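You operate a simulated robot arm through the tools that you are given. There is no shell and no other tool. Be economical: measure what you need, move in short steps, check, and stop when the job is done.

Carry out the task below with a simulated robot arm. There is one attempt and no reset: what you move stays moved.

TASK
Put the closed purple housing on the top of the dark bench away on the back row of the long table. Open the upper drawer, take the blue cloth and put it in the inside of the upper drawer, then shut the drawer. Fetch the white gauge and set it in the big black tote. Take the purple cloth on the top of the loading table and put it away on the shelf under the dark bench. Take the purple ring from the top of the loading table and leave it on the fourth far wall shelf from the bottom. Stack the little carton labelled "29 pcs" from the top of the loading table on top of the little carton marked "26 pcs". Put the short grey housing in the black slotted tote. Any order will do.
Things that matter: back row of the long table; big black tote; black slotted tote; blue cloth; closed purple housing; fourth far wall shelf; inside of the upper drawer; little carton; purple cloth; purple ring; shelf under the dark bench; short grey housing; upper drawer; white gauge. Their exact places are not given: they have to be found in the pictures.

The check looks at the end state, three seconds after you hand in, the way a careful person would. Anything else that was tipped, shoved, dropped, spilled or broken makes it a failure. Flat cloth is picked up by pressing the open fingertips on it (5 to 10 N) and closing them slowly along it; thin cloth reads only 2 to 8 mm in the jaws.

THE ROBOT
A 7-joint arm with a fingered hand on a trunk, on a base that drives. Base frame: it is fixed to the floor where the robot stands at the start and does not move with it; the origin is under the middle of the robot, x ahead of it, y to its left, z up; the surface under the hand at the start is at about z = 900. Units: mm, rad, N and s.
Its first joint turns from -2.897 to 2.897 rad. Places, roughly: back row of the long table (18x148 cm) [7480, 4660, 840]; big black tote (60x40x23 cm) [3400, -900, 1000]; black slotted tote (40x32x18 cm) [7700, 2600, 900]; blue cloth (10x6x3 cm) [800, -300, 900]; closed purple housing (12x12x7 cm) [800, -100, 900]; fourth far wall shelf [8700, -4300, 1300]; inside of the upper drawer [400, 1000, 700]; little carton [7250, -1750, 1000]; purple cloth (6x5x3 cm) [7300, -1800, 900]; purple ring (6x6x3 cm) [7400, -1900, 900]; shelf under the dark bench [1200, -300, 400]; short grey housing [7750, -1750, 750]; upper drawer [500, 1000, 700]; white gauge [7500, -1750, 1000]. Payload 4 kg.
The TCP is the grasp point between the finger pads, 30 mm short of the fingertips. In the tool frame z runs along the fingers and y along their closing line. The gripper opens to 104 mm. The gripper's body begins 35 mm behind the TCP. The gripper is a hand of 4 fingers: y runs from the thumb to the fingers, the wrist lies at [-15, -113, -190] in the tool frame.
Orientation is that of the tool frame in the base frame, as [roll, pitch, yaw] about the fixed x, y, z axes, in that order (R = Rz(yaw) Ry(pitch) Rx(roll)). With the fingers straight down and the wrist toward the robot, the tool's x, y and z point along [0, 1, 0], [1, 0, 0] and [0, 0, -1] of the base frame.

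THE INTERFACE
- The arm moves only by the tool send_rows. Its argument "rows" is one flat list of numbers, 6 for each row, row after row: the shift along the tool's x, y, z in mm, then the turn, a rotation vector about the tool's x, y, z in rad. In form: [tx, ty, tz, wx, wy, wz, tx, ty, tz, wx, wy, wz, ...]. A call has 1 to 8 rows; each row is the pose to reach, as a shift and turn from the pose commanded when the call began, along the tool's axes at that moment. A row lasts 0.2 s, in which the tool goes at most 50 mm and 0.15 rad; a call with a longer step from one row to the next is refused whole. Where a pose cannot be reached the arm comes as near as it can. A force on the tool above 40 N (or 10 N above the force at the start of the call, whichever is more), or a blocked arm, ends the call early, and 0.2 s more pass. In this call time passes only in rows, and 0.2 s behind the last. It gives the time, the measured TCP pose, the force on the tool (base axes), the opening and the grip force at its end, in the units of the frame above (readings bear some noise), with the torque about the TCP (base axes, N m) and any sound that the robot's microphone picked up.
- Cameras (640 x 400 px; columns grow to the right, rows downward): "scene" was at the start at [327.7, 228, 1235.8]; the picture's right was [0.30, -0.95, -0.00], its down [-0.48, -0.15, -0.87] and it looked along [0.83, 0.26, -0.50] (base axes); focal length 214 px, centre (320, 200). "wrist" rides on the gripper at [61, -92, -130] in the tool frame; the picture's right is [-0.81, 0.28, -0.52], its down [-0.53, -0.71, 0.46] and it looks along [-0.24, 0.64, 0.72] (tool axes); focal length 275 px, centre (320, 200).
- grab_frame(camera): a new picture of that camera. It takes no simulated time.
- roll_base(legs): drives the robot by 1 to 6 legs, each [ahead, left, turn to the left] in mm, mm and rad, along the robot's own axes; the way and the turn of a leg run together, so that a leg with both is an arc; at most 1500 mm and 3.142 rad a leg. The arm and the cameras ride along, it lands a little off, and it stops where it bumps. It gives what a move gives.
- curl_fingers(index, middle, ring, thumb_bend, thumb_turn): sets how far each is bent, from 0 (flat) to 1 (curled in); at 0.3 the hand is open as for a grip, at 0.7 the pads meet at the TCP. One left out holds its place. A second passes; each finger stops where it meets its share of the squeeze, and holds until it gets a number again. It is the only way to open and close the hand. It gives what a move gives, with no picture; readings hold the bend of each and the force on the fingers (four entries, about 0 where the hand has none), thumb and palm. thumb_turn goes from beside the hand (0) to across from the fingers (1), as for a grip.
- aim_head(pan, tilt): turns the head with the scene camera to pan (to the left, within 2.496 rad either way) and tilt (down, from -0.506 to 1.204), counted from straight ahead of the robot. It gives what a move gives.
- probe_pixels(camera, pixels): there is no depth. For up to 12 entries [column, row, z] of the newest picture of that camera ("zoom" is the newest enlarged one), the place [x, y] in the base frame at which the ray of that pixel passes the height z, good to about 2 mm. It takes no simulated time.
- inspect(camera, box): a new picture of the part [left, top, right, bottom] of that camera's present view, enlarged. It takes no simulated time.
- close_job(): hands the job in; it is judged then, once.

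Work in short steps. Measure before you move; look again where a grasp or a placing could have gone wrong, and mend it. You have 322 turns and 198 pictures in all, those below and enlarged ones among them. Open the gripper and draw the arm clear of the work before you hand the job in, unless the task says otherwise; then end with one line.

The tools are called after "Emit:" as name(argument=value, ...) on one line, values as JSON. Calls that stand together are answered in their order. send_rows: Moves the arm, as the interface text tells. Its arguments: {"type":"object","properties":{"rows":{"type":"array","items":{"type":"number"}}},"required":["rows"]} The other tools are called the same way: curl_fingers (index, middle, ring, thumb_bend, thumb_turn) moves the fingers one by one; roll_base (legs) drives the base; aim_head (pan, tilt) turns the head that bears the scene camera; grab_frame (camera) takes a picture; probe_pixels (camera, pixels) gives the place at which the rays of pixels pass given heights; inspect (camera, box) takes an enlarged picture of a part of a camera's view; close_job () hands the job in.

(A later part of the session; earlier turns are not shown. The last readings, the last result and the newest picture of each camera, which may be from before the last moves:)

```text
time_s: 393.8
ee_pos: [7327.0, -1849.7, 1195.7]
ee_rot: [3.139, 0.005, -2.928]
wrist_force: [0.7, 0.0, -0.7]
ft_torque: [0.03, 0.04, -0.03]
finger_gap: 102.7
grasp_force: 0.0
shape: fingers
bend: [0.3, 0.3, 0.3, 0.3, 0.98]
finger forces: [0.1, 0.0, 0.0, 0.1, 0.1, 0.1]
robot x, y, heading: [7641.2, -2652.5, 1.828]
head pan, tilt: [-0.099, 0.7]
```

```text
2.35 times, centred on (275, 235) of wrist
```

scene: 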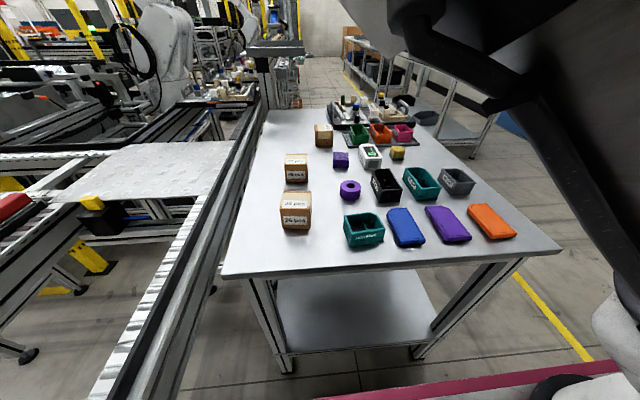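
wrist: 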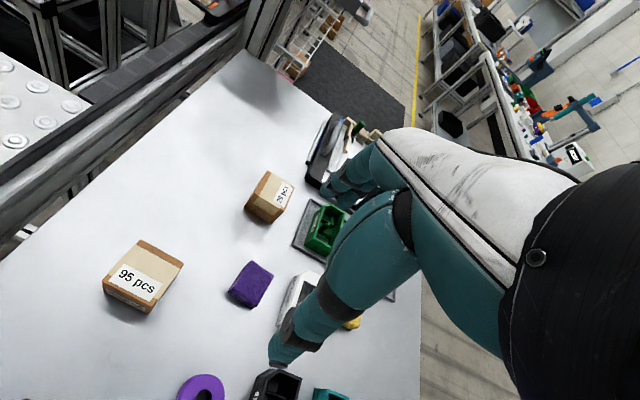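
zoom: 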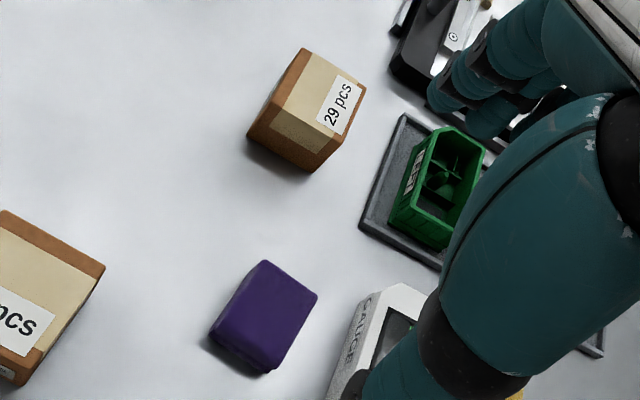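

It reads "29 pcs". I probe its corners.

Emit:
probe_pixels(camera="zoom", pixels=[[303, 49, 960], [367, 86, 960], [337, 141, 960], [270, 103, 960], [248, 136, 900], [310, 171, 900], [303, 49, 970], [367, 86, 970], [262, 262, 930], [317, 295, 930], [270, 372, 900], [212, 335, 900]])

```text
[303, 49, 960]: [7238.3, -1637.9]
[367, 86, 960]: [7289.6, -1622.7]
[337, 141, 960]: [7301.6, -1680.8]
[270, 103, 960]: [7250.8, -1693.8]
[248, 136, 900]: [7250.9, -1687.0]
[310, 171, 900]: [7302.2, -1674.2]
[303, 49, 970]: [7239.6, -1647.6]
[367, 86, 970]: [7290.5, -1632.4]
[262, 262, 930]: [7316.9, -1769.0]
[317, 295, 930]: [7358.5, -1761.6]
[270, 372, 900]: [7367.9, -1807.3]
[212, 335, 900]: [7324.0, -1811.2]
```

Carton 29 is ~53×57×55 mm centred near (7270,−1653), far for the arm; I shift the base left 70 mm and move over it.

Emit:
roll_base(legs=[[15, 70, 0]])

```text
time_s: 394.8
ee_pos: [7256.5, -1851.4, 1192.1]
ee_rot: [-3.14, 0.007, -2.931]
wrist_force: [-0.1, -0.6, -0.2]
ft_torque: [-0.02, 0.02, 0.0]
finger_gap: 102.9
grasp_force: 0.0
shape: fingers
bend: [0.3, 0.3, 0.3, 0.3, 0.98]
finger forces: [0.0, 0.1, 0.0, 0.0, 0.0, 0.1]
robot x, y, heading: [7569.1, -2656.3, 1.827]
head pan, tilt: [-0.099, 0.7]
```

Emit:
send_rows(rows=[-9, 32, 25, 0, 0, 0, -18, 64, 50, 0, 0, 0, -27, 96, 76, 0, 0, -0.01, -36, 127, 101, 0, 0, -0.02, -45, 159, 127, 0, 0, -0.02, -54, 191, 152, 0, 0, -0.03])

Emit:
grab_frame(camera="wrist")

```text
time_s: 396.2
ee_pos: [7270.5, -1656.7, 1040.6]
ee_rot: [-3.141, 0.007, -2.9]
wrist_force: [0.2, 0.3, 0.8]
ft_torque: [0.03, 0.02, -0.02]
finger_gap: 103.3
grasp_force: 0.1
shape: fingers
bend: [0.3, 0.3, 0.3, 0.3, 0.98]
finger forces: [0.1, 0.1, 0.0, 0.0, 0.1, 0.1]
robot x, y, heading: [7569.2, -2658.0, 1.829]
head pan, tilt: [-0.099, 0.7]
```

```text
88 pictures are left
```

wrist: 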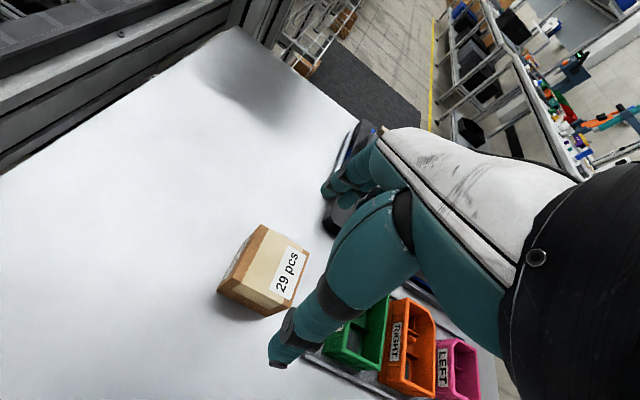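

Emit:
probe_pixels(camera="wrist", pixels=[[262, 226, 955], [308, 257, 955], [290, 303, 955], [241, 277, 955], [218, 289, 900], [266, 314, 900], [362, 300, 940], [325, 345, 940], [300, 360, 905]])

Emit:
inspect(camera="wrist", box=[190, 200, 390, 390])

```text
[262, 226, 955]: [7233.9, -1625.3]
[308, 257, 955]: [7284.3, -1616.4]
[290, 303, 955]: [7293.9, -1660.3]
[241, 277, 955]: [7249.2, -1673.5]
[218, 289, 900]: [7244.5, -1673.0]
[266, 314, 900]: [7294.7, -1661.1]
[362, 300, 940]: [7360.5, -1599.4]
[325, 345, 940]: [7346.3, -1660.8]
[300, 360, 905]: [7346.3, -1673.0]
```

```text
2.11 times, centred on (290, 295) of wrist
```

zoom: 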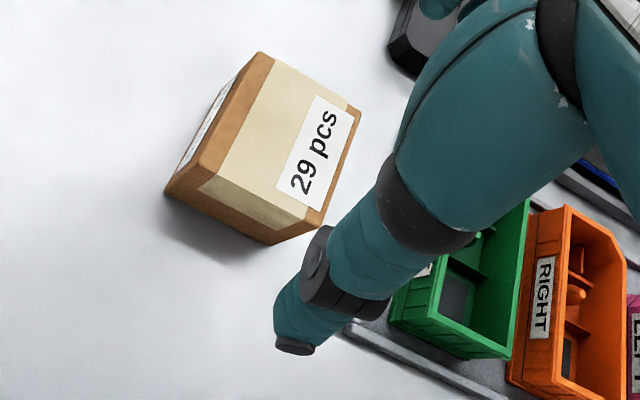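

Centre is (7264,−1644). I shift 14 mm forward, descend to z≈936 and grip.

Emit:
send_rows(rows=[1, 7, 30, 0, 0, 0, 3, 14, 60, 0, 0, 0, 3, 14, 90, 0, 0, 0, 3, 14, 104, 0, 0, 0])

Emit:
curl_fingers(index=0.62, middle=0.62, ring=0.62, thumb_bend=0.6, thumb_turn=1.0)

Emit:
grab_frame(camera="wrist")

```text
time_s: 397.2
ee_pos: [7265.3, -1642.8, 936.9]
ee_rot: [-3.14, 0.007, -2.9]
wrist_force: [-0.7, -0.4, -1.1]
ft_torque: [0.01, -0.01, -0.03]
finger_gap: 102.9
grasp_force: 0.0
shape: fingers
bend: [0.3, 0.3, 0.3, 0.3, 0.98]
finger forces: [0.0, 0.0, 0.0, 0.0, 0.0, 0.0]
robot x, y, heading: [7568.8, -2652.1, 1.828]
head pan, tilt: [-0.099, 0.7]
```

```text
time_s: 398.2
ee_pos: [7265.3, -1642.9, 937.7]
ee_rot: [-3.14, 0.008, -2.9]
wrist_force: [0.4, 1.1, -0.9]
ft_torque: [0.07, 0.01, 0.02]
finger_gap: 60.2
grasp_force: 17.5
shape: fingers
bend: [0.53, 0.55, 0.55, 0.46, 0.98]
finger forces: [6.5, 6.3, 5.4, 0.0, 18.1, 0.0]
robot x, y, heading: [7566.4, -2655.0, 1.828]
head pan, tilt: [-0.099, 0.7]
```

```text
86 pictures are left
```

wrist: 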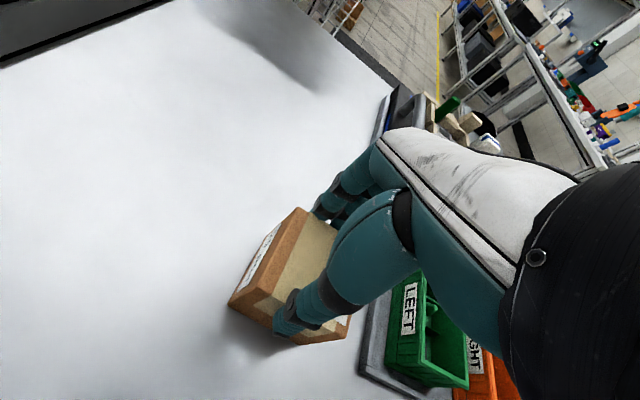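

Gripped at 60 mm. I lift a little and draw back while rising.

Emit:
send_rows(rows=[0, 0, -20, 0, 0, 0, 0, -10, -45, 0, 0, 0, 0, -50, -68, 0, 0, 0, -1, -92, -92, 0, 0, 0, -2, -133, -115, 0, 0, 0, -2, -175, -138, 0, 0, 0, -3, -216, -162, 0, 0, 0, -3, -258, -185, 0, 0, 0])

Emit:
aim_head(pan=0.1, tilt=0.75)

Emit:
inspect(camera="scene", box=[240, 60, 480, 260])

```text
time_s: 400.0
ee_pos: [7445.7, -1832.8, 1119.8]
ee_rot: [3.14, 0.001, -3.134]
wrist_force: [0.3, -0.4, -1.8]
ft_torque: [0.07, 0.05, -0.01]
finger_gap: 60.0
grasp_force: 18.3
shape: fingers
bend: [0.53, 0.56, 0.56, 0.46, 0.98]
finger forces: [6.7, 6.0, 5.3, 0.1, 18.1, 0.1]
robot x, y, heading: [7569.7, -2653.0, 1.826]
head pan, tilt: [-0.099, 0.7]
stopped in row 8: the arm was blocked; the commanded pose is now the measured one
```

```text
time_s: 400.7
ee_pos: [7440.4, -1835.7, 1119.5]
ee_rot: [-3.141, -0.001, -3.124]
wrist_force: [-0.2, -0.9, -1.6]
ft_torque: [0.01, 0.01, -0.01]
finger_gap: 60.0
grasp_force: 18.3
shape: fingers
bend: [0.53, 0.56, 0.56, 0.46, 0.98]
finger forces: [6.8, 6.1, 5.3, 0.0, 18.2, 0.1]
robot x, y, heading: [7571.6, -2654.2, 1.835]
head pan, tilt: [0.099, 0.75]
```

```text
2.00 times, centred on (360, 160) of scene
```

zoom: 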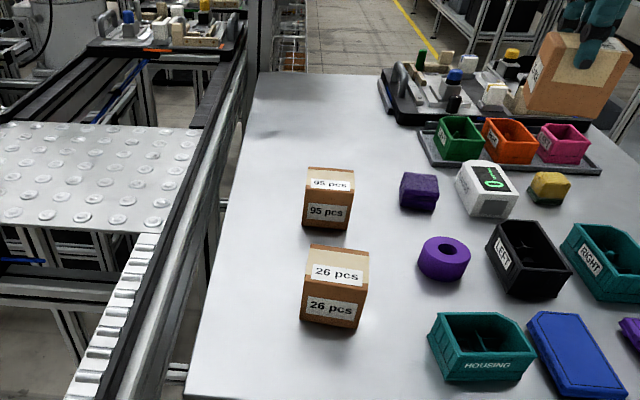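

The arm was blocked near the mast (nothing was touched: items unchanged), so I reposition the base: back-right, then turned left so the carton side is in front of the arm.

Emit:
roll_base(legs=[[-169, -224, 0], [0, 0, 0.47]])

Emit:
aim_head(pan=0.0, tilt=0.6)

Emit:
grab_frame(camera="scene")

```text
time_s: 404.0
ee_pos: [7343.4, -2086.7, 1119.5]
ee_rot: [3.141, 0.0, -2.658]
wrist_force: [-0.6, -0.2, -2.0]
ft_torque: [0.01, 0.01, 0.04]
finger_gap: 59.8
grasp_force: 17.9
shape: fingers
bend: [0.53, 0.56, 0.56, 0.46, 0.98]
finger forces: [6.5, 5.9, 5.1, 0.1, 17.5, 0.0]
robot x, y, heading: [7829.6, -2761.0, 2.297]
head pan, tilt: [0.099, 0.75]
```

```text
time_s: 404.7
ee_pos: [7343.3, -2084.5, 1118.8]
ee_rot: [3.141, -0.001, -2.658]
wrist_force: [-0.8, -0.3, -1.4]
ft_torque: [0.04, -0.01, 0.03]
finger_gap: 59.6
grasp_force: 18.0
shape: fingers
bend: [0.53, 0.56, 0.56, 0.46, 0.98]
finger forces: [6.4, 5.8, 5.1, 0.1, 17.5, 0.0]
robot x, y, heading: [7826.6, -2761.4, 2.296]
head pan, tilt: [0.0, 0.6]
```

```text
84 pictures are left
```

scene: 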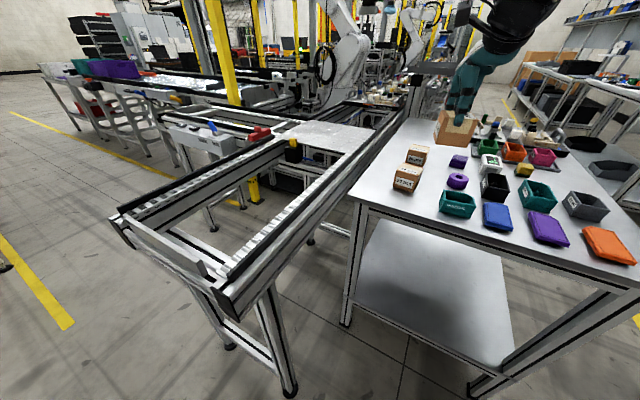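

I take a wrist picture to locate the "26 pcs" carton relative to the hand.

Emit:
grab_frame(camera="wrist")

Emit:
inspect(camera="scene", box=[360, 90, 560, 240])

```text
83 pictures are left
```

wrist: 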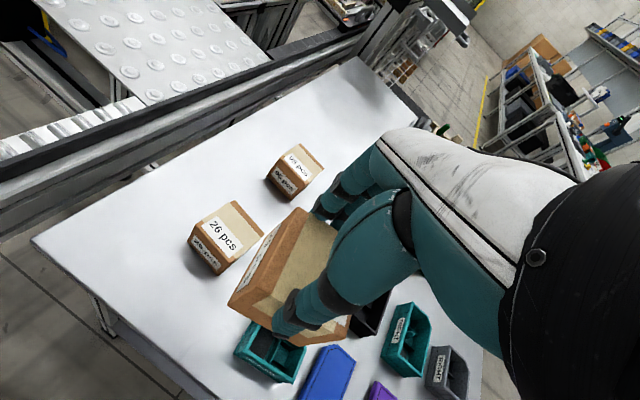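

```text
2.67 times, centred on (460, 165) of scene
```

zoom: 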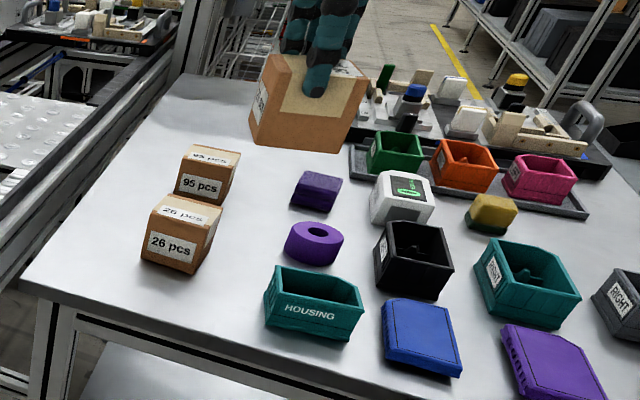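

Emit:
inspect(camera="wrist", box=[170, 180, 290, 290])

```text
3.64 times, centred on (230, 235) of wrist
```

zoom: 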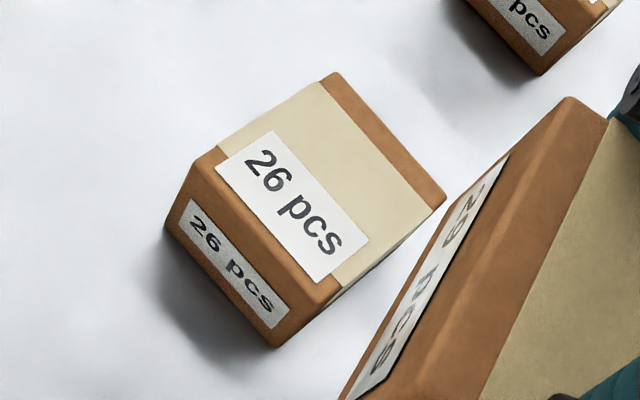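

Emit:
probe_pixels(camera="zoom", pixels=[[333, 73, 955], [445, 193, 955], [320, 300, 955], [195, 168, 955], [167, 225, 900], [275, 345, 900], [333, 73, 960], [445, 193, 960], [320, 300, 960], [195, 168, 960]])

```text
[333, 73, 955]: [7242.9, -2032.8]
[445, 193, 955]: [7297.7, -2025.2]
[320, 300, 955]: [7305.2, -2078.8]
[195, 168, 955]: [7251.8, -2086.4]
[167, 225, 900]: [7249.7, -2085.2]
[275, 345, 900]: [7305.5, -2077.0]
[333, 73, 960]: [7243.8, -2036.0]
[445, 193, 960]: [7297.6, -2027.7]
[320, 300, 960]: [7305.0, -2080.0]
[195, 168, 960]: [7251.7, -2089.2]
```

The 26 carton's top is centred at (7274,−2056), z≈955, turned 0.14 rad. I move the held carton above it and align the yaw.

Emit:
send_rows(rows=[10, 12, 10, 0, 0, 0.07, 20, 24, 25, 0, 0, 0.14, 30, 36, 40, 0, 0, 0.21, 40, 48, 60, 0, 0, 0.28, 47.5, 58, 80, 0, 0, 0.34])

Emit:
grab_frame(camera="wrist")

Emit:
inspect(camera="scene", box=[360, 70, 560, 220])

```text
time_s: 405.9
ee_pos: [7274.3, -2057.4, 1039.6]
ee_rot: [3.141, 0.0, -2.998]
wrist_force: [1.2, 0.2, -1.3]
ft_torque: [0.02, 0.02, -0.03]
finger_gap: 59.8
grasp_force: 17.3
shape: fingers
bend: [0.53, 0.56, 0.56, 0.46, 0.98]
finger forces: [6.5, 5.7, 5.1, 0.0, 17.5, 0.0]
robot x, y, heading: [7827.3, -2762.9, 2.296]
head pan, tilt: [0.0, 0.6]
```

```text
80 pictures are left
```

wrist: 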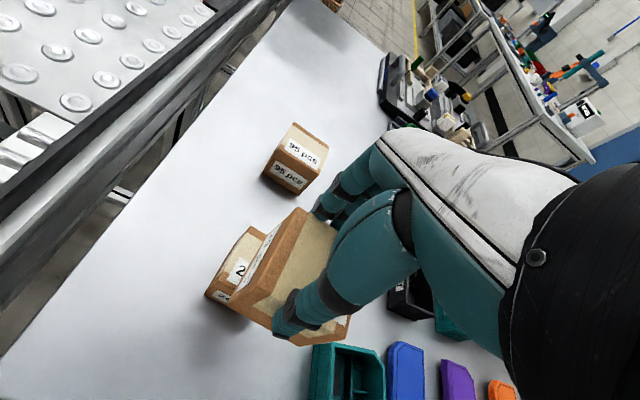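

```text
2.67 times, centred on (460, 145) of scene
```

zoom: 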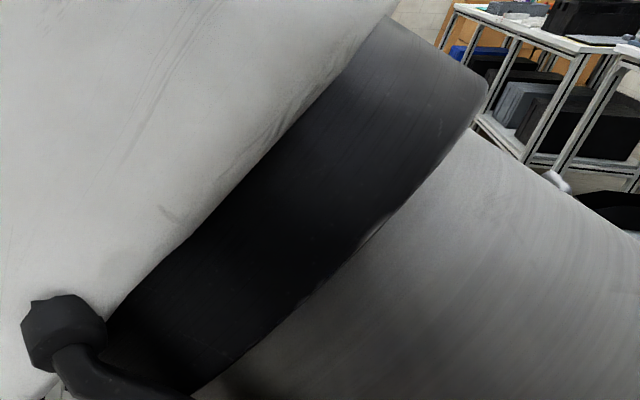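

Positioned over the carton (the elbow is close to the mast, so I move gently). I lower to contact.

Emit:
send_rows(rows=[0, 0, 15, 0, 0, 0, 0, 0, 30, 0, 0, 0, 0, 0, 38, 0, 0, 0, 0, 0, 42, 0, 0, 0, 0, 0, 46, 0, 0, 0, 0, 0, 50, 0, 0, 0])

Emit:
grab_frame(camera="wrist")

```text
time_s: 407.3
ee_pos: [7273.2, -2056.3, 992.4]
ee_rot: [3.136, -0.001, -2.999]
wrist_force: [-3.5, 2.7, 36.9]
ft_torque: [-0.03, -0.08, 0.08]
finger_gap: 60.6
grasp_force: 21.9
shape: fingers
bend: [0.54, 0.56, 0.55, 0.46, 0.98]
finger forces: [7.8, 7.8, 6.8, 0.1, 21.1, 0.0]
robot x, y, heading: [7834.4, -2760.0, 2.292]
head pan, tilt: [0.0, 0.6]
```

```text
78 pictures are left
```

wrist: 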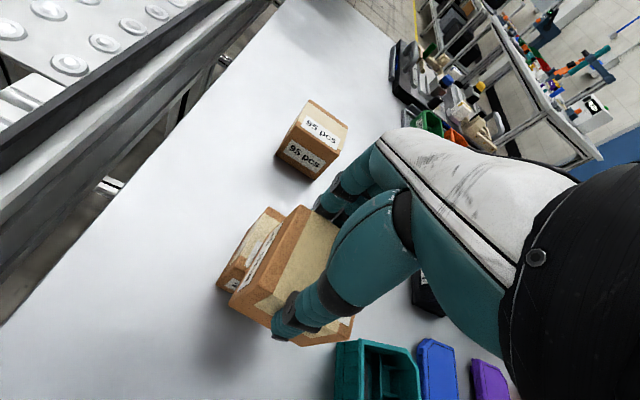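

Contact as predicted at 992, but the lower carton's top shows a ~12 mm strip on the left. I lift 8 mm, shift 10 mm to that side, and set down again.

Emit:
send_rows(rows=[0, 0, -10, 0, 0, 0, 5, 0, -10, 0, 0, 0, 10, 0, -10, 0, 0, 0, 10, 0, -6, 0, 0, 0, 10, 0, -2, 0, 0, 0])

Emit:
inspect(camera="wrist", box=[190, 180, 390, 360])

```text
time_s: 408.5
ee_pos: [7263.6, -2058.3, 992.1]
ee_rot: [3.138, -0.003, -3.0]
wrist_force: [0.7, -2.4, 18.8]
ft_torque: [-0.07, -0.13, 0.01]
finger_gap: 60.7
grasp_force: 18.9
shape: fingers
bend: [0.54, 0.56, 0.56, 0.46, 0.98]
finger forces: [6.5, 6.3, 5.2, 0.1, 21.1, 0.0]
robot x, y, heading: [7823.9, -2759.9, 2.296]
head pan, tilt: [0.0, 0.6]
```

```text
2.22 times, centred on (290, 270) of wrist
```

zoom: 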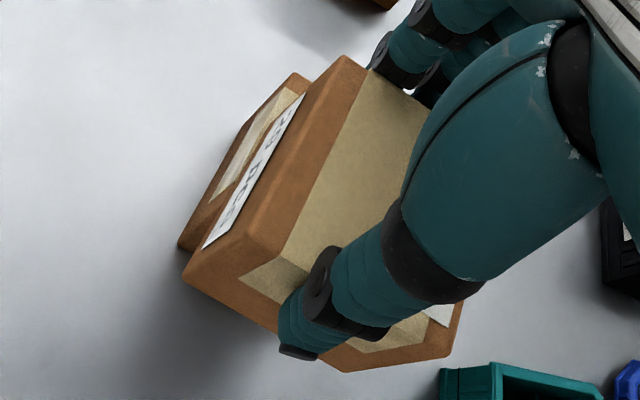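

Now aligned. I open the hand and rise.

Emit:
curl_fingers(index=0.35, middle=0.35, ring=0.35, thumb_bend=0.33)

Emit:
send_rows(rows=[0, 0, -25, 0, 0, 0, 0, 0, -60, 0, 0, 0, 0, 0, -100, 0, 0, 0, 0, 0, -140, 0, 0, 0])

Emit:
grab_frame(camera="wrist")

```text
time_s: 409.5
ee_pos: [7262.9, -2058.8, 990.0]
ee_rot: [-3.142, -0.001, -2.998]
wrist_force: [-0.2, -0.2, 0.9]
ft_torque: [0.01, 0.0, 0.03]
finger_gap: 92.6
grasp_force: 0.0
shape: fingers
bend: [0.35, 0.35, 0.35, 0.33, 0.98]
finger forces: [0.0, 0.1, 0.0, 0.0, 0.1, 0.0]
robot x, y, heading: [7827.8, -2757.4, 2.3]
head pan, tilt: [0.0, 0.6]
```

```text
time_s: 410.5
ee_pos: [7262.1, -2057.5, 1130.7]
ee_rot: [3.141, 0.001, -2.999]
wrist_force: [-0.7, -0.2, 0.6]
ft_torque: [-0.02, 0.01, 0.03]
finger_gap: 93.1
grasp_force: 0.1
shape: fingers
bend: [0.35, 0.35, 0.35, 0.33, 0.98]
finger forces: [0.1, 0.0, 0.0, 0.1, 0.0, 0.1]
robot x, y, heading: [7829.6, -2759.3, 2.299]
head pan, tilt: [0.0, 0.6]
```

```text
76 pictures are left
```

wrist: 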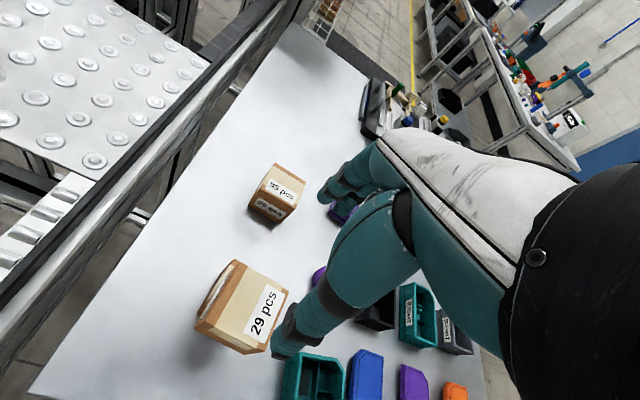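

Carton 29 sits squarely on 26. Next the purple ring: I probe it and neighbours in the scene picture (same head pose).

Emit:
probe_pixels(camera="scene", pixels=[[478, 176, 930], [457, 176, 930], [468, 178, 930], [457, 181, 915], [460, 162, 930], [585, 205, 900], [490, 165, 940]])

Emit:
grab_frame(camera="scene")

```text
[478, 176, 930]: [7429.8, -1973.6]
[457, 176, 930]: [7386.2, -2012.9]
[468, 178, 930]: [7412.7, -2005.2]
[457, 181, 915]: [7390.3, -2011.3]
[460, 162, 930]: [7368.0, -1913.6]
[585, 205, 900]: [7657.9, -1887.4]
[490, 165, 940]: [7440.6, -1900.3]
```

```text
75 pictures are left
```

scene: 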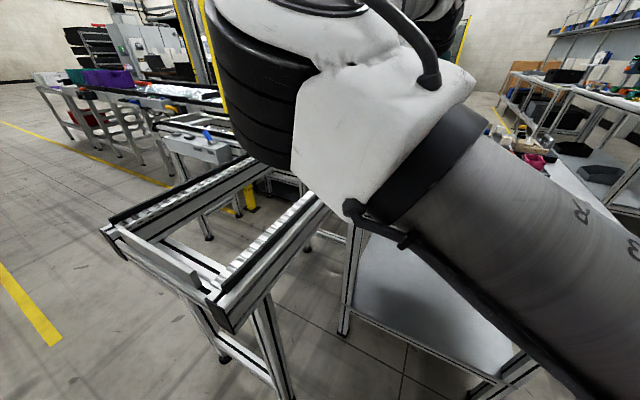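

The arm hides the table now; earlier view puts the ring near (7388,−1990). I move the hand right of the stack and turn it for a wrist view.

Emit:
send_rows(rows=[-35, -4, 0, 0, 0, -0.1, -72, -10, 0, 0, 0, -0.2, -110, -16, 0, 0, 0, -0.3, -148, -22, 0, 0, 0, -0.4, -160, -25, 0, 0, 0, -0.5])

Emit:
grab_frame(camera="wrist")

```text
time_s: 411.7
ee_pos: [7426.8, -2061.7, 1132.3]
ee_rot: [-3.14, 0.002, -2.496]
wrist_force: [-0.3, -0.2, -0.7]
ft_torque: [0.0, -0.03, -0.02]
finger_gap: 93.1
grasp_force: 0.0
shape: fingers
bend: [0.35, 0.35, 0.35, 0.33, 0.98]
finger forces: [0.0, 0.0, 0.0, 0.0, 0.1, 0.0]
robot x, y, heading: [7830.3, -2759.4, 2.298]
head pan, tilt: [0.0, 0.6]
```

```text
74 pictures are left
```

wrist: 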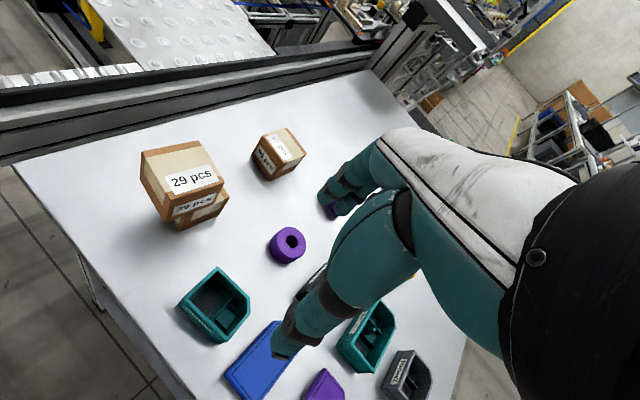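

Emit:
probe_pixels(camera="wrist", pixels=[[290, 241, 930], [268, 246, 915], [307, 240, 925], [288, 226, 930], [283, 265, 900], [325, 265, 930], [215, 265, 930], [250, 335, 930], [335, 210, 930]])

```text
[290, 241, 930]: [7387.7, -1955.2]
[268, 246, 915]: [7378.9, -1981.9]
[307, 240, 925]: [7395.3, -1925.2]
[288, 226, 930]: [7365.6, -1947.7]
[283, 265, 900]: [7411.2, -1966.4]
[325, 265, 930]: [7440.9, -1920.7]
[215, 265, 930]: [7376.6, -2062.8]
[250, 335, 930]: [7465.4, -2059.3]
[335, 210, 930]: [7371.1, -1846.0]
```

Ring centre (7388,−1955). I go above it, then down to z≈933.

Emit:
send_rows(rows=[-8, 27, 25, 0, 0, 0, -16, 55, 50, 0, 0, 0, -25, 82, 75, 0, 0, 0, -33, 109, 100, 0, 0, 0, -33, 109, 130, 0, 0, 0])

Emit:
grab_frame(camera="wrist")

Emit:
probe_pixels(camera="wrist", pixels=[[265, 300, 930], [260, 290, 930]])

```text
time_s: 412.9
ee_pos: [7387.0, -1953.9, 1000.7]
ee_rot: [3.14, -0.001, -2.496]
wrist_force: [0.6, -0.5, -0.9]
ft_torque: [-0.01, -0.01, 0.0]
finger_gap: 93.0
grasp_force: 0.1
shape: fingers
bend: [0.35, 0.35, 0.35, 0.33, 0.98]
finger forces: [0.0, 0.0, 0.0, 0.0, 0.0, 0.0]
robot x, y, heading: [7829.9, -2760.1, 2.297]
head pan, tilt: [0.0, 0.6]
```

```text
73 pictures are left
```

wrist: 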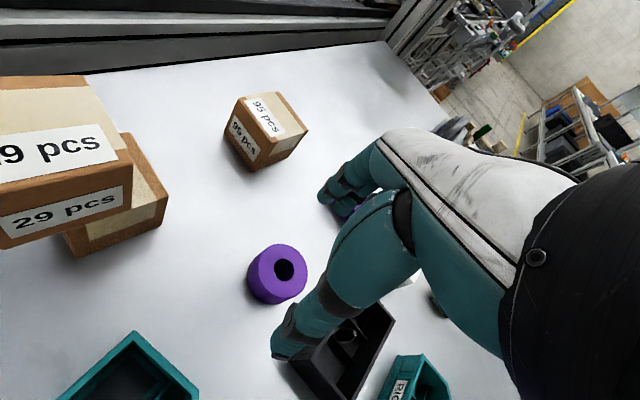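

```text
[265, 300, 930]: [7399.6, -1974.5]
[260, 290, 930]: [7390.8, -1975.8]
```

Emit:
probe_pixels(camera="wrist", pixels=[[285, 271, 930], [262, 272, 930], [308, 270, 930], [284, 246, 930], [250, 285, 900], [290, 365, 935], [385, 303, 935], [283, 385, 900], [200, 385, 940]])

```text
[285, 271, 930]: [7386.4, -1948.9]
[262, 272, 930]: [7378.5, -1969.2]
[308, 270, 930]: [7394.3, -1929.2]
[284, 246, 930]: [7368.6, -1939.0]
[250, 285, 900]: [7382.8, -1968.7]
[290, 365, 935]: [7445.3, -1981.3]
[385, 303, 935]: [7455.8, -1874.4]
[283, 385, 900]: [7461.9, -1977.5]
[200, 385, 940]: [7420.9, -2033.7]
```

Ring centre refined to (7386,−1949); thumb clears the black box. I descend and close.

Emit:
send_rows(rows=[-2, 4, 25, 0, 0, 0, -2, 4, 48, 0, 0, 0, -2, 4, 67, 0, 0, 0])

Emit:
curl_fingers(index=0.64, middle=0.64, ring=0.64, thumb_bend=0.62, thumb_turn=1.0)

Emit:
send_rows(rows=[0, 0, -20, 0, 0, 0, 0, 0, -60, 0, 0, 0, 0, 0, -105, 0, 0, 0, 0, 0, -150, 0, 0, 0])

Emit:
grab_frame(camera="wrist")

```text
time_s: 413.7
ee_pos: [7387.5, -1949.9, 932.0]
ee_rot: [-3.141, 0.0, -2.498]
wrist_force: [0.9, -0.4, -0.1]
ft_torque: [0.02, 0.03, 0.01]
finger_gap: 93.0
grasp_force: 0.0
shape: fingers
bend: [0.35, 0.35, 0.35, 0.33, 0.98]
finger forces: [0.0, 0.1, 0.1, 0.0, 0.0, 0.1]
robot x, y, heading: [7829.2, -2760.8, 2.295]
head pan, tilt: [0.0, 0.6]
```

```text
time_s: 414.7
ee_pos: [7387.0, -1951.2, 933.9]
ee_rot: [3.141, -0.001, -2.497]
wrist_force: [-0.1, -0.7, 1.0]
ft_torque: [0.0, -0.02, -0.05]
finger_gap: 19.0
grasp_force: 0.0
shape: fingers
bend: [0.64, 0.64, 0.64, 0.62, 1.0]
finger forces: [0.1, 0.0, 0.0, 0.1, 0.0, 0.0]
robot x, y, heading: [7830.1, -2761.7, 2.298]
head pan, tilt: [0.0, 0.6]
```

```text
time_s: 415.7
ee_pos: [7386.3, -1949.0, 1086.1]
ee_rot: [-3.14, 0.002, -2.498]
wrist_force: [0.0, 0.4, 0.1]
ft_torque: [0.02, 0.0, -0.03]
finger_gap: 18.8
grasp_force: 0.1
shape: fingers
bend: [0.64, 0.64, 0.64, 0.62, 1.0]
finger forces: [0.1, 0.0, 0.0, 0.1, 0.1, 0.0]
robot x, y, heading: [7828.5, -2759.7, 2.294]
head pan, tilt: [0.0, 0.6]
```

```text
72 pictures are left
```

wrist: 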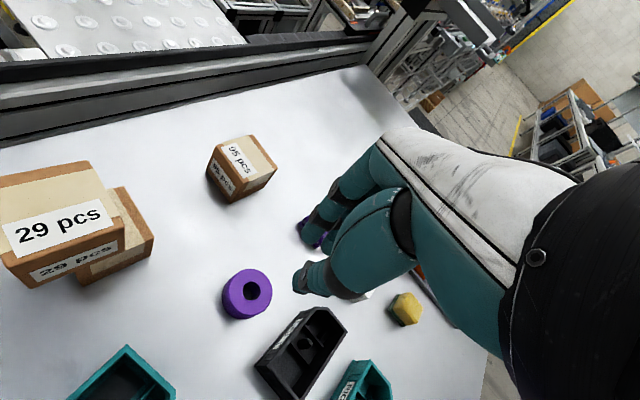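

The grip closed on nothing. I reopen and re-measure the ring.

Emit:
probe_pixels(camera="wrist", pixels=[[252, 290, 930], [223, 293, 915], [271, 285, 930], [245, 268, 930], [245, 319, 900], [265, 315, 900], [100, 250, 1000], [150, 250, 930]])

Emit:
curl_fingers(index=0.3, middle=0.3, ring=0.3, thumb_bend=0.3)

Emit:
inspect(camera="wrist", box=[190, 230, 350, 370])

```text
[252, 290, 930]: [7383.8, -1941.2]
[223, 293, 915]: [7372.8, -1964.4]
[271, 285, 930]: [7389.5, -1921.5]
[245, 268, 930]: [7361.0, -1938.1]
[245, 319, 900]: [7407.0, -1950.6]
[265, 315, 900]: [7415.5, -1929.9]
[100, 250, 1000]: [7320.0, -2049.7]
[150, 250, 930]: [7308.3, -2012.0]
```

```text
time_s: 416.7
ee_pos: [7386.3, -1949.4, 1086.7]
ee_rot: [3.14, 0.001, -2.497]
wrist_force: [-0.3, 0.2, 0.0]
ft_torque: [-0.01, 0.0, 0.04]
finger_gap: 102.8
grasp_force: 0.1
shape: fingers
bend: [0.3, 0.3, 0.3, 0.3, 0.98]
finger forces: [0.1, 0.0, 0.1, 0.0, 0.0, 0.1]
robot x, y, heading: [7829.5, -2763.8, 2.297]
head pan, tilt: [0.0, 0.6]
```

```text
2.86 times, centred on (270, 300) of wrist
```

zoom: 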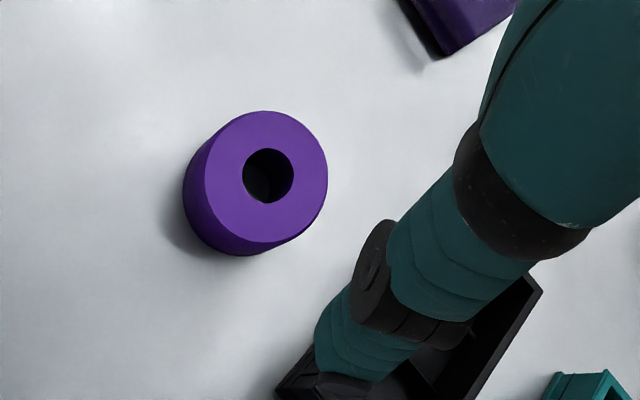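

Comparing the views, this table is lower than I assumed (≈860), so the ring's centre is really near (7383,−1924). I go there and lower further, stepping gently until the fingertips touch the table.

Emit:
send_rows(rows=[-6, 11, 40, 0, 0, 0, -12, 22, 80, 0, 0, 0, -12, 22, 120, 0, 0, 0, -12, 22, 155, 0, 0, 0, -12, 22, 175, 0, 0, 0, -12, 22, 183, 0, 0, 0])

Emit:
grab_frame(camera="wrist")

```text
time_s: 418.1
ee_pos: [7381.6, -1924.3, 900.4]
ee_rot: [-3.141, -0.001, -2.497]
wrist_force: [0.4, 0.6, -0.2]
ft_torque: [0.0, 0.03, -0.02]
finger_gap: 102.8
grasp_force: 0.1
shape: fingers
bend: [0.3, 0.3, 0.3, 0.3, 0.98]
finger forces: [0.0, 0.0, 0.0, 0.1, 0.0, 0.0]
robot x, y, heading: [7830.0, -2760.5, 2.296]
head pan, tilt: [0.0, 0.6]
```

```text
70 pictures are left
```

wrist: 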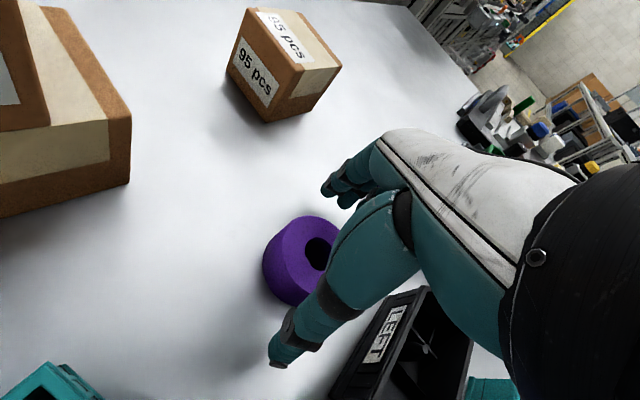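

The ring now lies between thumb and fingers. I lower in small steps to touch.

Emit:
send_rows(rows=[0, 0, 5, 0, 0, 0, 0, 0, 10, 0, 0, 0, 0, 0, 15, 0, 0, 0, 0, 0, 20, 0, 0, 0, 0, 0, 25, 0, 0, 0, 0, 0, 29, 0, 0, 0])

```text
time_s: 419.2
ee_pos: [7380.7, -1920.3, 889.0]
ee_rot: [3.126, 0.0, -2.499]
wrist_force: [2.6, -3.9, 22.6]
ft_torque: [1.0, 0.51, -0.02]
finger_gap: 104.3
grasp_force: 11.3
shape: fingers
bend: [0.3, 0.3, 0.3, 0.29, 0.97]
finger forces: [0.0, 21.1, 0.0, 0.1, 0.8, 0.0]
robot x, y, heading: [7828.5, -2758.6, 2.294]
head pan, tilt: [0.0, 0.6]
stopped in row 5: the force on the tool passed its limit at 45 N (the readings are from after the stop); the commanded pose is now the measured one
```

Touched at TCP ≈888, so the table is ≈858. I raise 4 mm and close.

Emit:
send_rows(rows=[0, 0, -4, 0, 0, 0])

Emit:
curl_fingers(index=0.64, middle=0.64, ring=0.64, thumb_bend=0.62, thumb_turn=1.0)

```text
time_s: 419.6
ee_pos: [7381.0, -1921.7, 888.6]
ee_rot: [3.132, -0.001, -2.5]
wrist_force: [2.1, -2.6, 12.7]
ft_torque: [0.64, 0.32, 0.01]
finger_gap: 103.6
grasp_force: 7.1
shape: fingers
bend: [0.3, 0.3, 0.3, 0.3, 0.98]
finger forces: [0.1, 13.7, 0.0, 0.1, 0.2, 0.0]
robot x, y, heading: [7828.9, -2760.9, 2.294]
head pan, tilt: [0.0, 0.6]
```

```text
time_s: 420.2
ee_pos: [7378.3, -1919.9, 892.8]
ee_rot: [3.123, 0.0, -2.499]
wrist_force: [-2.6, 2.9, 12.2]
ft_torque: [0.63, 0.35, 0.05]
finger_gap: 49.6
grasp_force: 15.9
shape: fingers
bend: [0.52, 0.43, 0.64, 0.53, 1.0]
finger forces: [9.6, 13.5, 0.0, 0.0, 9.5, 0.0]
robot x, y, heading: [7830.1, -2764.8, 2.3]
head pan, tilt: [0.0, 0.6]
stopped: the force on the tool passed its limit at 41 N (the readings are from after the stop); the commanded pose is now the measured one
```

The middle finger is pressing on the table. I raise 6 mm and close again.

Emit:
send_rows(rows=[0, 0, -6, 0, 0, 0])

Emit:
curl_fingers(index=0.66, middle=0.66, ring=0.6, thumb_bend=0.63, thumb_turn=1.0)

Emit:
grab_frame(camera="wrist")

```text
time_s: 420.6
ee_pos: [7379.4, -1919.4, 895.2]
ee_rot: [3.127, 0.001, -2.501]
wrist_force: [-0.1, -0.2, -1.4]
ft_torque: [0.03, 0.01, -0.01]
finger_gap: 49.5
grasp_force: 9.7
shape: fingers
bend: [0.52, 0.48, 0.64, 0.53, 1.0]
finger forces: [9.6, 0.1, 0.1, 0.0, 9.5, 0.1]
robot x, y, heading: [7826.0, -2760.3, 2.301]
head pan, tilt: [0.0, 0.6]
```

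```text
time_s: 421.6
ee_pos: [7379.3, -1919.2, 896.9]
ee_rot: [3.126, 0.001, -2.499]
wrist_force: [0.5, -1.0, -2.1]
ft_torque: [-0.01, 0.04, -0.03]
finger_gap: 49.2
grasp_force: 15.2
shape: fingers
bend: [0.54, 0.58, 0.6, 0.52, 1.0]
finger forces: [8.5, 6.1, 0.1, 0.0, 15.6, 0.0]
robot x, y, heading: [7825.9, -2757.7, 2.296]
head pan, tilt: [0.0, 0.6]
```

```text
69 pictures are left
```

wrist: 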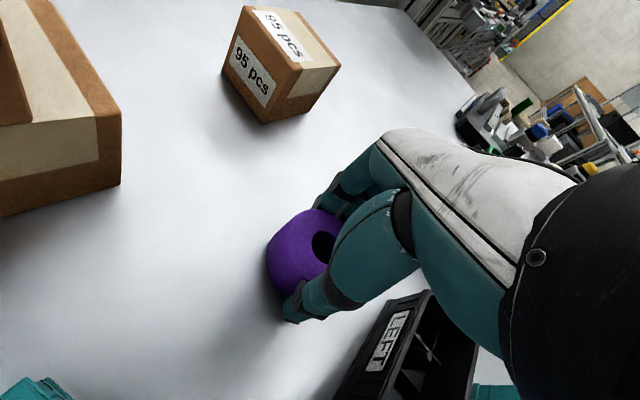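

The ring is held by index, middle and thumb. I lift and retract.

Emit:
send_rows(rows=[0, 0, -25, 0, 0, 0, 0, 0, -70, 0, 0, 0, 0, 0, -115, 0, 0, 0, 0, -15, -160, 0, 0, 0, 0, -50, -195, 0, 0, 0, 0, -90, -220, 0, 0, 0, 0, -135, -240, 0, 0, 0, 0, -180, -255, 0, 0, 0])

Emit:
grab_frame(camera="wrist")

```text
time_s: 423.4
ee_pos: [7493.8, -2066.6, 1150.4]
ee_rot: [3.126, -0.001, -2.499]
wrist_force: [-0.1, -0.6, -1.3]
ft_torque: [-0.04, 0.01, 0.03]
finger_gap: 49.3
grasp_force: 15.4
shape: fingers
bend: [0.54, 0.59, 0.6, 0.52, 1.0]
finger forces: [8.5, 6.2, 0.0, 0.1, 15.3, 0.0]
robot x, y, heading: [7828.5, -2757.5, 2.297]
head pan, tilt: [0.0, 0.6]
```

```text
68 pictures are left
```

wrist: 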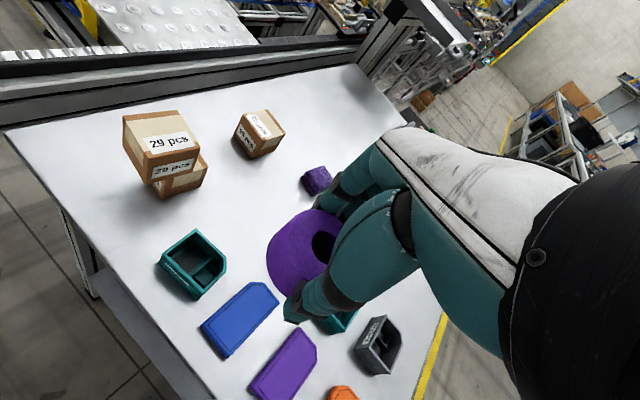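

I check the carton stack's alignment with the scene camera.

Emit:
inspect(camera="scene", box=[360, 100, 520, 220])

```text
3.33 times, centred on (440, 160) of scene
```

zoom: 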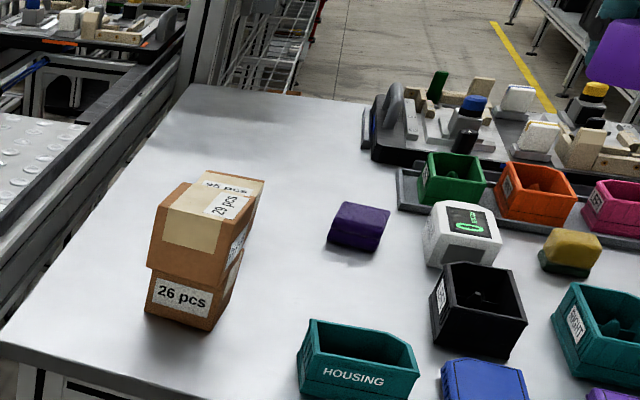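

The stack is sound. Now to the wall shelf: I back away, turn to face the far wall and look.

Emit:
roll_base(legs=[[-800, 0, 0], [0, 0, -2.06]])

Emit:
aim_head(pan=-0.9, tilt=0.1)

Emit:
grab_frame(camera="scene")

```text
time_s: 432.6
ee_pos: [9123.8, -3387.7, 1151.5]
ee_rot: [3.125, 0.001, 1.721]
wrist_force: [-0.2, -1.2, -2.2]
ft_torque: [0.01, 0.01, -0.03]
finger_gap: 48.3
grasp_force: 14.0
shape: fingers
bend: [0.55, 0.59, 0.6, 0.52, 1.0]
finger forces: [8.0, 5.8, 0.0, 0.1, 14.2, 0.0]
robot x, y, heading: [8356.2, -3353.2, 0.231]
head pan, tilt: [0.0, 0.6]
```

```text
time_s: 433.8
ee_pos: [9124.1, -3387.7, 1150.5]
ee_rot: [3.127, 0.0, 1.722]
wrist_force: [0.1, 0.7, -1.4]
ft_torque: [0.02, -0.02, -0.01]
finger_gap: 48.6
grasp_force: 13.5
shape: fingers
bend: [0.55, 0.59, 0.6, 0.52, 1.0]
finger forces: [8.0, 5.7, 0.0, 0.0, 14.1, 0.1]
robot x, y, heading: [8353.1, -3356.2, 0.229]
head pan, tilt: [-0.901, 0.099]
```

```text
66 pictures are left
```

scene: 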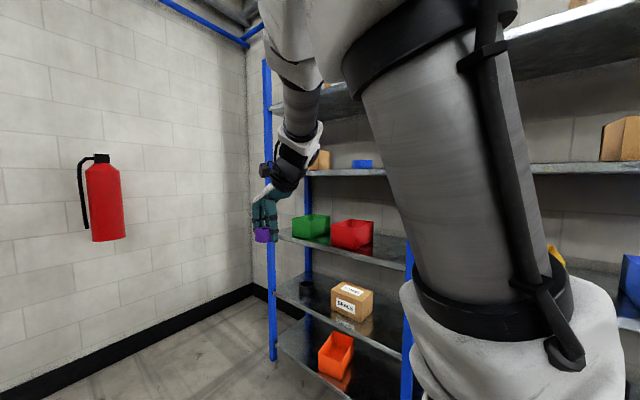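

The shelf unit stands on the right-hand wall; counting up: orange bin (1), carton (2), green/red bins (3), carton/blue item (4) at row ~172. I probe the post's foot and the shelf edges.

Emit:
probe_pixels(camera="scene", pixels=[[272, 358, 0], [405, 395, 0], [385, 171, 1300], [385, 176, 1300], [300, 176, 1320], [285, 235, 1000], [405, 262, 1000], [275, 290, 700], [400, 355, 700], [385, 171, 1280], [600, 165, 1300]])

Emit:
inspect(camera="scene", box=[250, 0, 480, 260])

```text
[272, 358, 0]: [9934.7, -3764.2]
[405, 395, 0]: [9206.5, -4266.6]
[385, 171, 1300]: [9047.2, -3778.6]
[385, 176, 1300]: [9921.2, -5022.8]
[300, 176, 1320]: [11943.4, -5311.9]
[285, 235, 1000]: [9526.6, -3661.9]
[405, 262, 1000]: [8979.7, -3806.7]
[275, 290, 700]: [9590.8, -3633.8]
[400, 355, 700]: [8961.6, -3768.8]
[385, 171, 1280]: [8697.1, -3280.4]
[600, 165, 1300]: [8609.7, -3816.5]
```

```text
1.54 times, centred on (365, 130) of scene
```

zoom: 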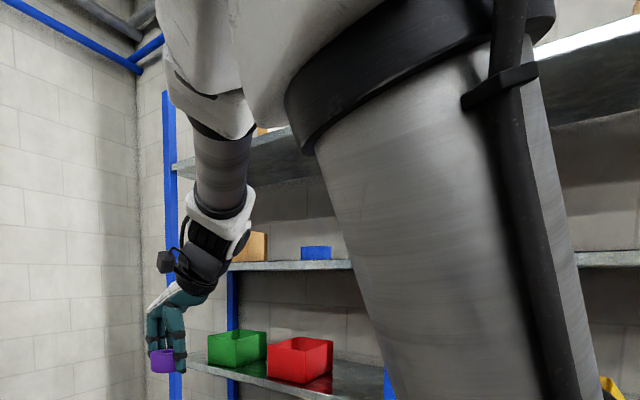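

Shelf 4's surface is about z≈1305 with its front line through (9125,−4059)–(9887,−3857); shelf 5 is at about 1650, so I'll place with a slight tilt near (8915,−4185). I align and move 185 mm toward the shelf.

Emit:
roll_base(legs=[[0, 0, 0.03], [25, -185, 0]])

```text
time_s: 435.7
ee_pos: [9196.4, -3537.3, 1151.7]
ee_rot: [3.126, 0.0, 1.751]
wrist_force: [-0.4, -0.3, -1.2]
ft_torque: [-0.05, -0.01, -0.02]
finger_gap: 48.3
grasp_force: 13.5
shape: fingers
bend: [0.55, 0.59, 0.6, 0.52, 1.0]
finger forces: [8.0, 5.8, 0.0, 0.1, 14.1, 0.0]
robot x, y, heading: [8425.1, -3525.4, 0.259]
head pan, tilt: [-0.901, 0.099]
```

I swing the arm clockwise toward the shelf while rising, keeping outside its front.

Emit:
send_rows(rows=[-32, -21, -19, 0, 0, 0.09, -64, -43, -38, 0, 0, 0.19, -96, -64, -56, 0, 0, 0.28, -128, -86, -75, 0, 0, 0.37, -161, -107, -94, 0, 0, 0.47, -193, -128, -112, 0, 0, 0.56, -225, -150, -131, 0, 0, 0.66, -257, -171, -150, 0, 0, 0.75])

Emit:
send_rows(rows=[-38, -11, -10, 0, 0, 0.1, -77, -21, -20, 0, 0, 0.2, -115, -32, -30, 0, 0, 0.31, -153, -43, -40, 0, 0, 0.42, -191, -54, -50, 0, 0, 0.53, -230, -64, -60, 0, 0, 0.64, -268, -75, -70, 0, 0, 0.74])

Emit:
grab_frame(camera="wrist")

```text
time_s: 437.5
ee_pos: [9072.9, -3821.9, 1299.8]
ee_rot: [3.133, -0.01, 1.001]
wrist_force: [0.5, -0.3, -1.1]
ft_torque: [0.0, -0.02, -0.02]
finger_gap: 48.3
grasp_force: 14.0
shape: fingers
bend: [0.55, 0.59, 0.6, 0.52, 1.0]
finger forces: [8.0, 5.8, 0.0, 0.1, 14.0, 0.0]
robot x, y, heading: [8422.2, -3530.7, 0.258]
head pan, tilt: [-0.901, 0.099]
```

```text
time_s: 439.1
ee_pos: [8866.0, -4007.9, 1364.8]
ee_rot: [3.142, -0.016, 0.259]
wrist_force: [-0.3, 0.5, -2.0]
ft_torque: [-0.03, 0.04, -0.03]
finger_gap: 48.2
grasp_force: 13.7
shape: fingers
bend: [0.55, 0.59, 0.6, 0.52, 1.0]
finger forces: [8.3, 5.8, 0.0, 0.0, 14.2, 0.1]
robot x, y, heading: [8426.2, -3524.9, 0.265]
head pan, tilt: [-0.901, 0.099]
```

```text
64 pictures are left
```

wrist: 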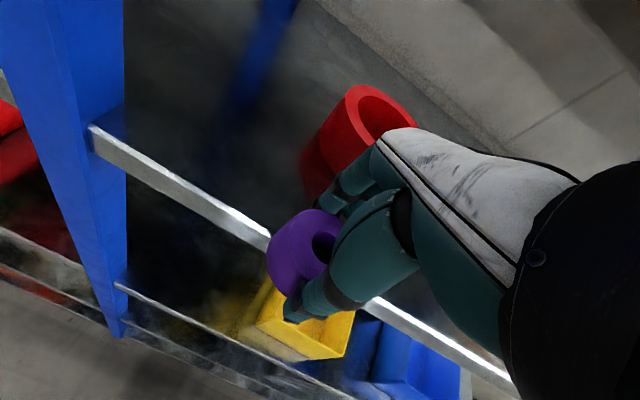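

Shelf 4's front edge shows as the bright strip (95,135)–(510,380), with a red ring lying on the shelf. I probe these at the shelf height.

Emit:
probe_pixels(camera="wrist", pixels=[[110, 140, 1305], [260, 240, 1305], [500, 375, 1305], [310, 190, 1305], [320, 140, 1320], [385, 100, 1335], [345, 90, 1335], [418, 120, 1335], [125, 60, 1305], [330, 0, 1305]])

```text
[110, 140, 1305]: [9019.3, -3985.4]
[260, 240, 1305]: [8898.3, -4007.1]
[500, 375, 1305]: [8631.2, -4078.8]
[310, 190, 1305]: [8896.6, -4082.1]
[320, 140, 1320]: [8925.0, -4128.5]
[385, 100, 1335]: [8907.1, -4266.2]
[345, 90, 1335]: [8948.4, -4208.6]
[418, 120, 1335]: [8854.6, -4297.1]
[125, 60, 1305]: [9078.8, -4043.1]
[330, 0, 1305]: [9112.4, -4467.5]
```

The front edge passes (8898,−4010) at z≈1305 and the red item sits around x 8860–8950, so I'll place the ring near (8775,−4110). I back out, shift left along the shelf and tilt the hand 0.4 rad.

Emit:
send_rows(rows=[-20, -30, 0, -0.1, 0, 0, -50, -60, 0, -0.2, 0, 0, -85, -90, 0, -0.3, 0, 0, -114, -100, 0, -0.4, 0, 0])

Emit:
grab_frame(camera="wrist")

Emit:
aim_head(pan=-1.25, tilt=0.0)

Emit:
grab_frame(camera="scene")

```text
time_s: 440.1
ee_pos: [8730.9, -3937.4, 1363.3]
ee_rot: [2.737, -0.015, 0.259]
wrist_force: [0.0, 0.6, -1.1]
ft_torque: [-0.04, -0.02, -0.01]
finger_gap: 48.3
grasp_force: 13.9
shape: fingers
bend: [0.55, 0.6, 0.6, 0.52, 1.0]
finger forces: [7.9, 5.6, 0.1, 0.0, 14.3, 0.0]
robot x, y, heading: [8425.4, -3527.5, 0.264]
head pan, tilt: [-0.901, 0.099]
```

```text
63 pictures are left
```

wrist: 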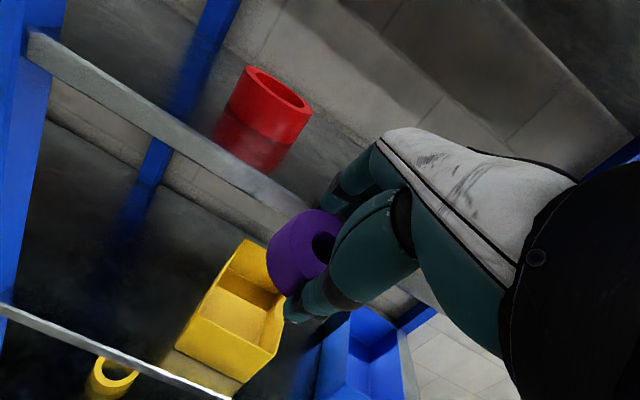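

```text
time_s: 440.9
ee_pos: [8728.6, -3939.1, 1361.7]
ee_rot: [2.739, -0.016, 0.26]
wrist_force: [-0.2, 0.2, -0.9]
ft_torque: [-0.06, 0.02, -0.03]
finger_gap: 47.8
grasp_force: 13.7
shape: fingers
bend: [0.55, 0.6, 0.6, 0.52, 1.0]
finger forces: [7.9, 5.7, 0.1, 0.1, 14.3, 0.0]
robot x, y, heading: [8427.2, -3533.8, 0.264]
head pan, tilt: [-1.25, 0.0]
```

```text
62 pictures are left
```

scene: 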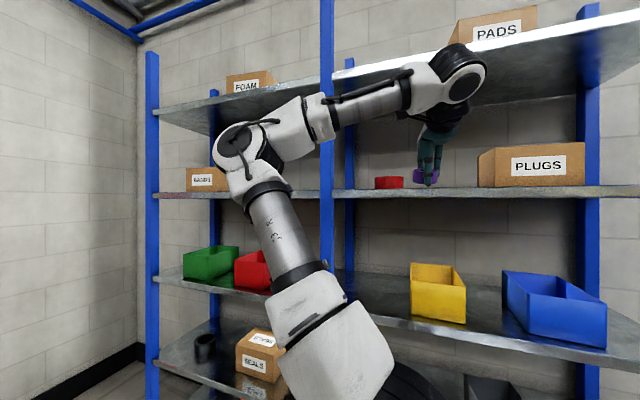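

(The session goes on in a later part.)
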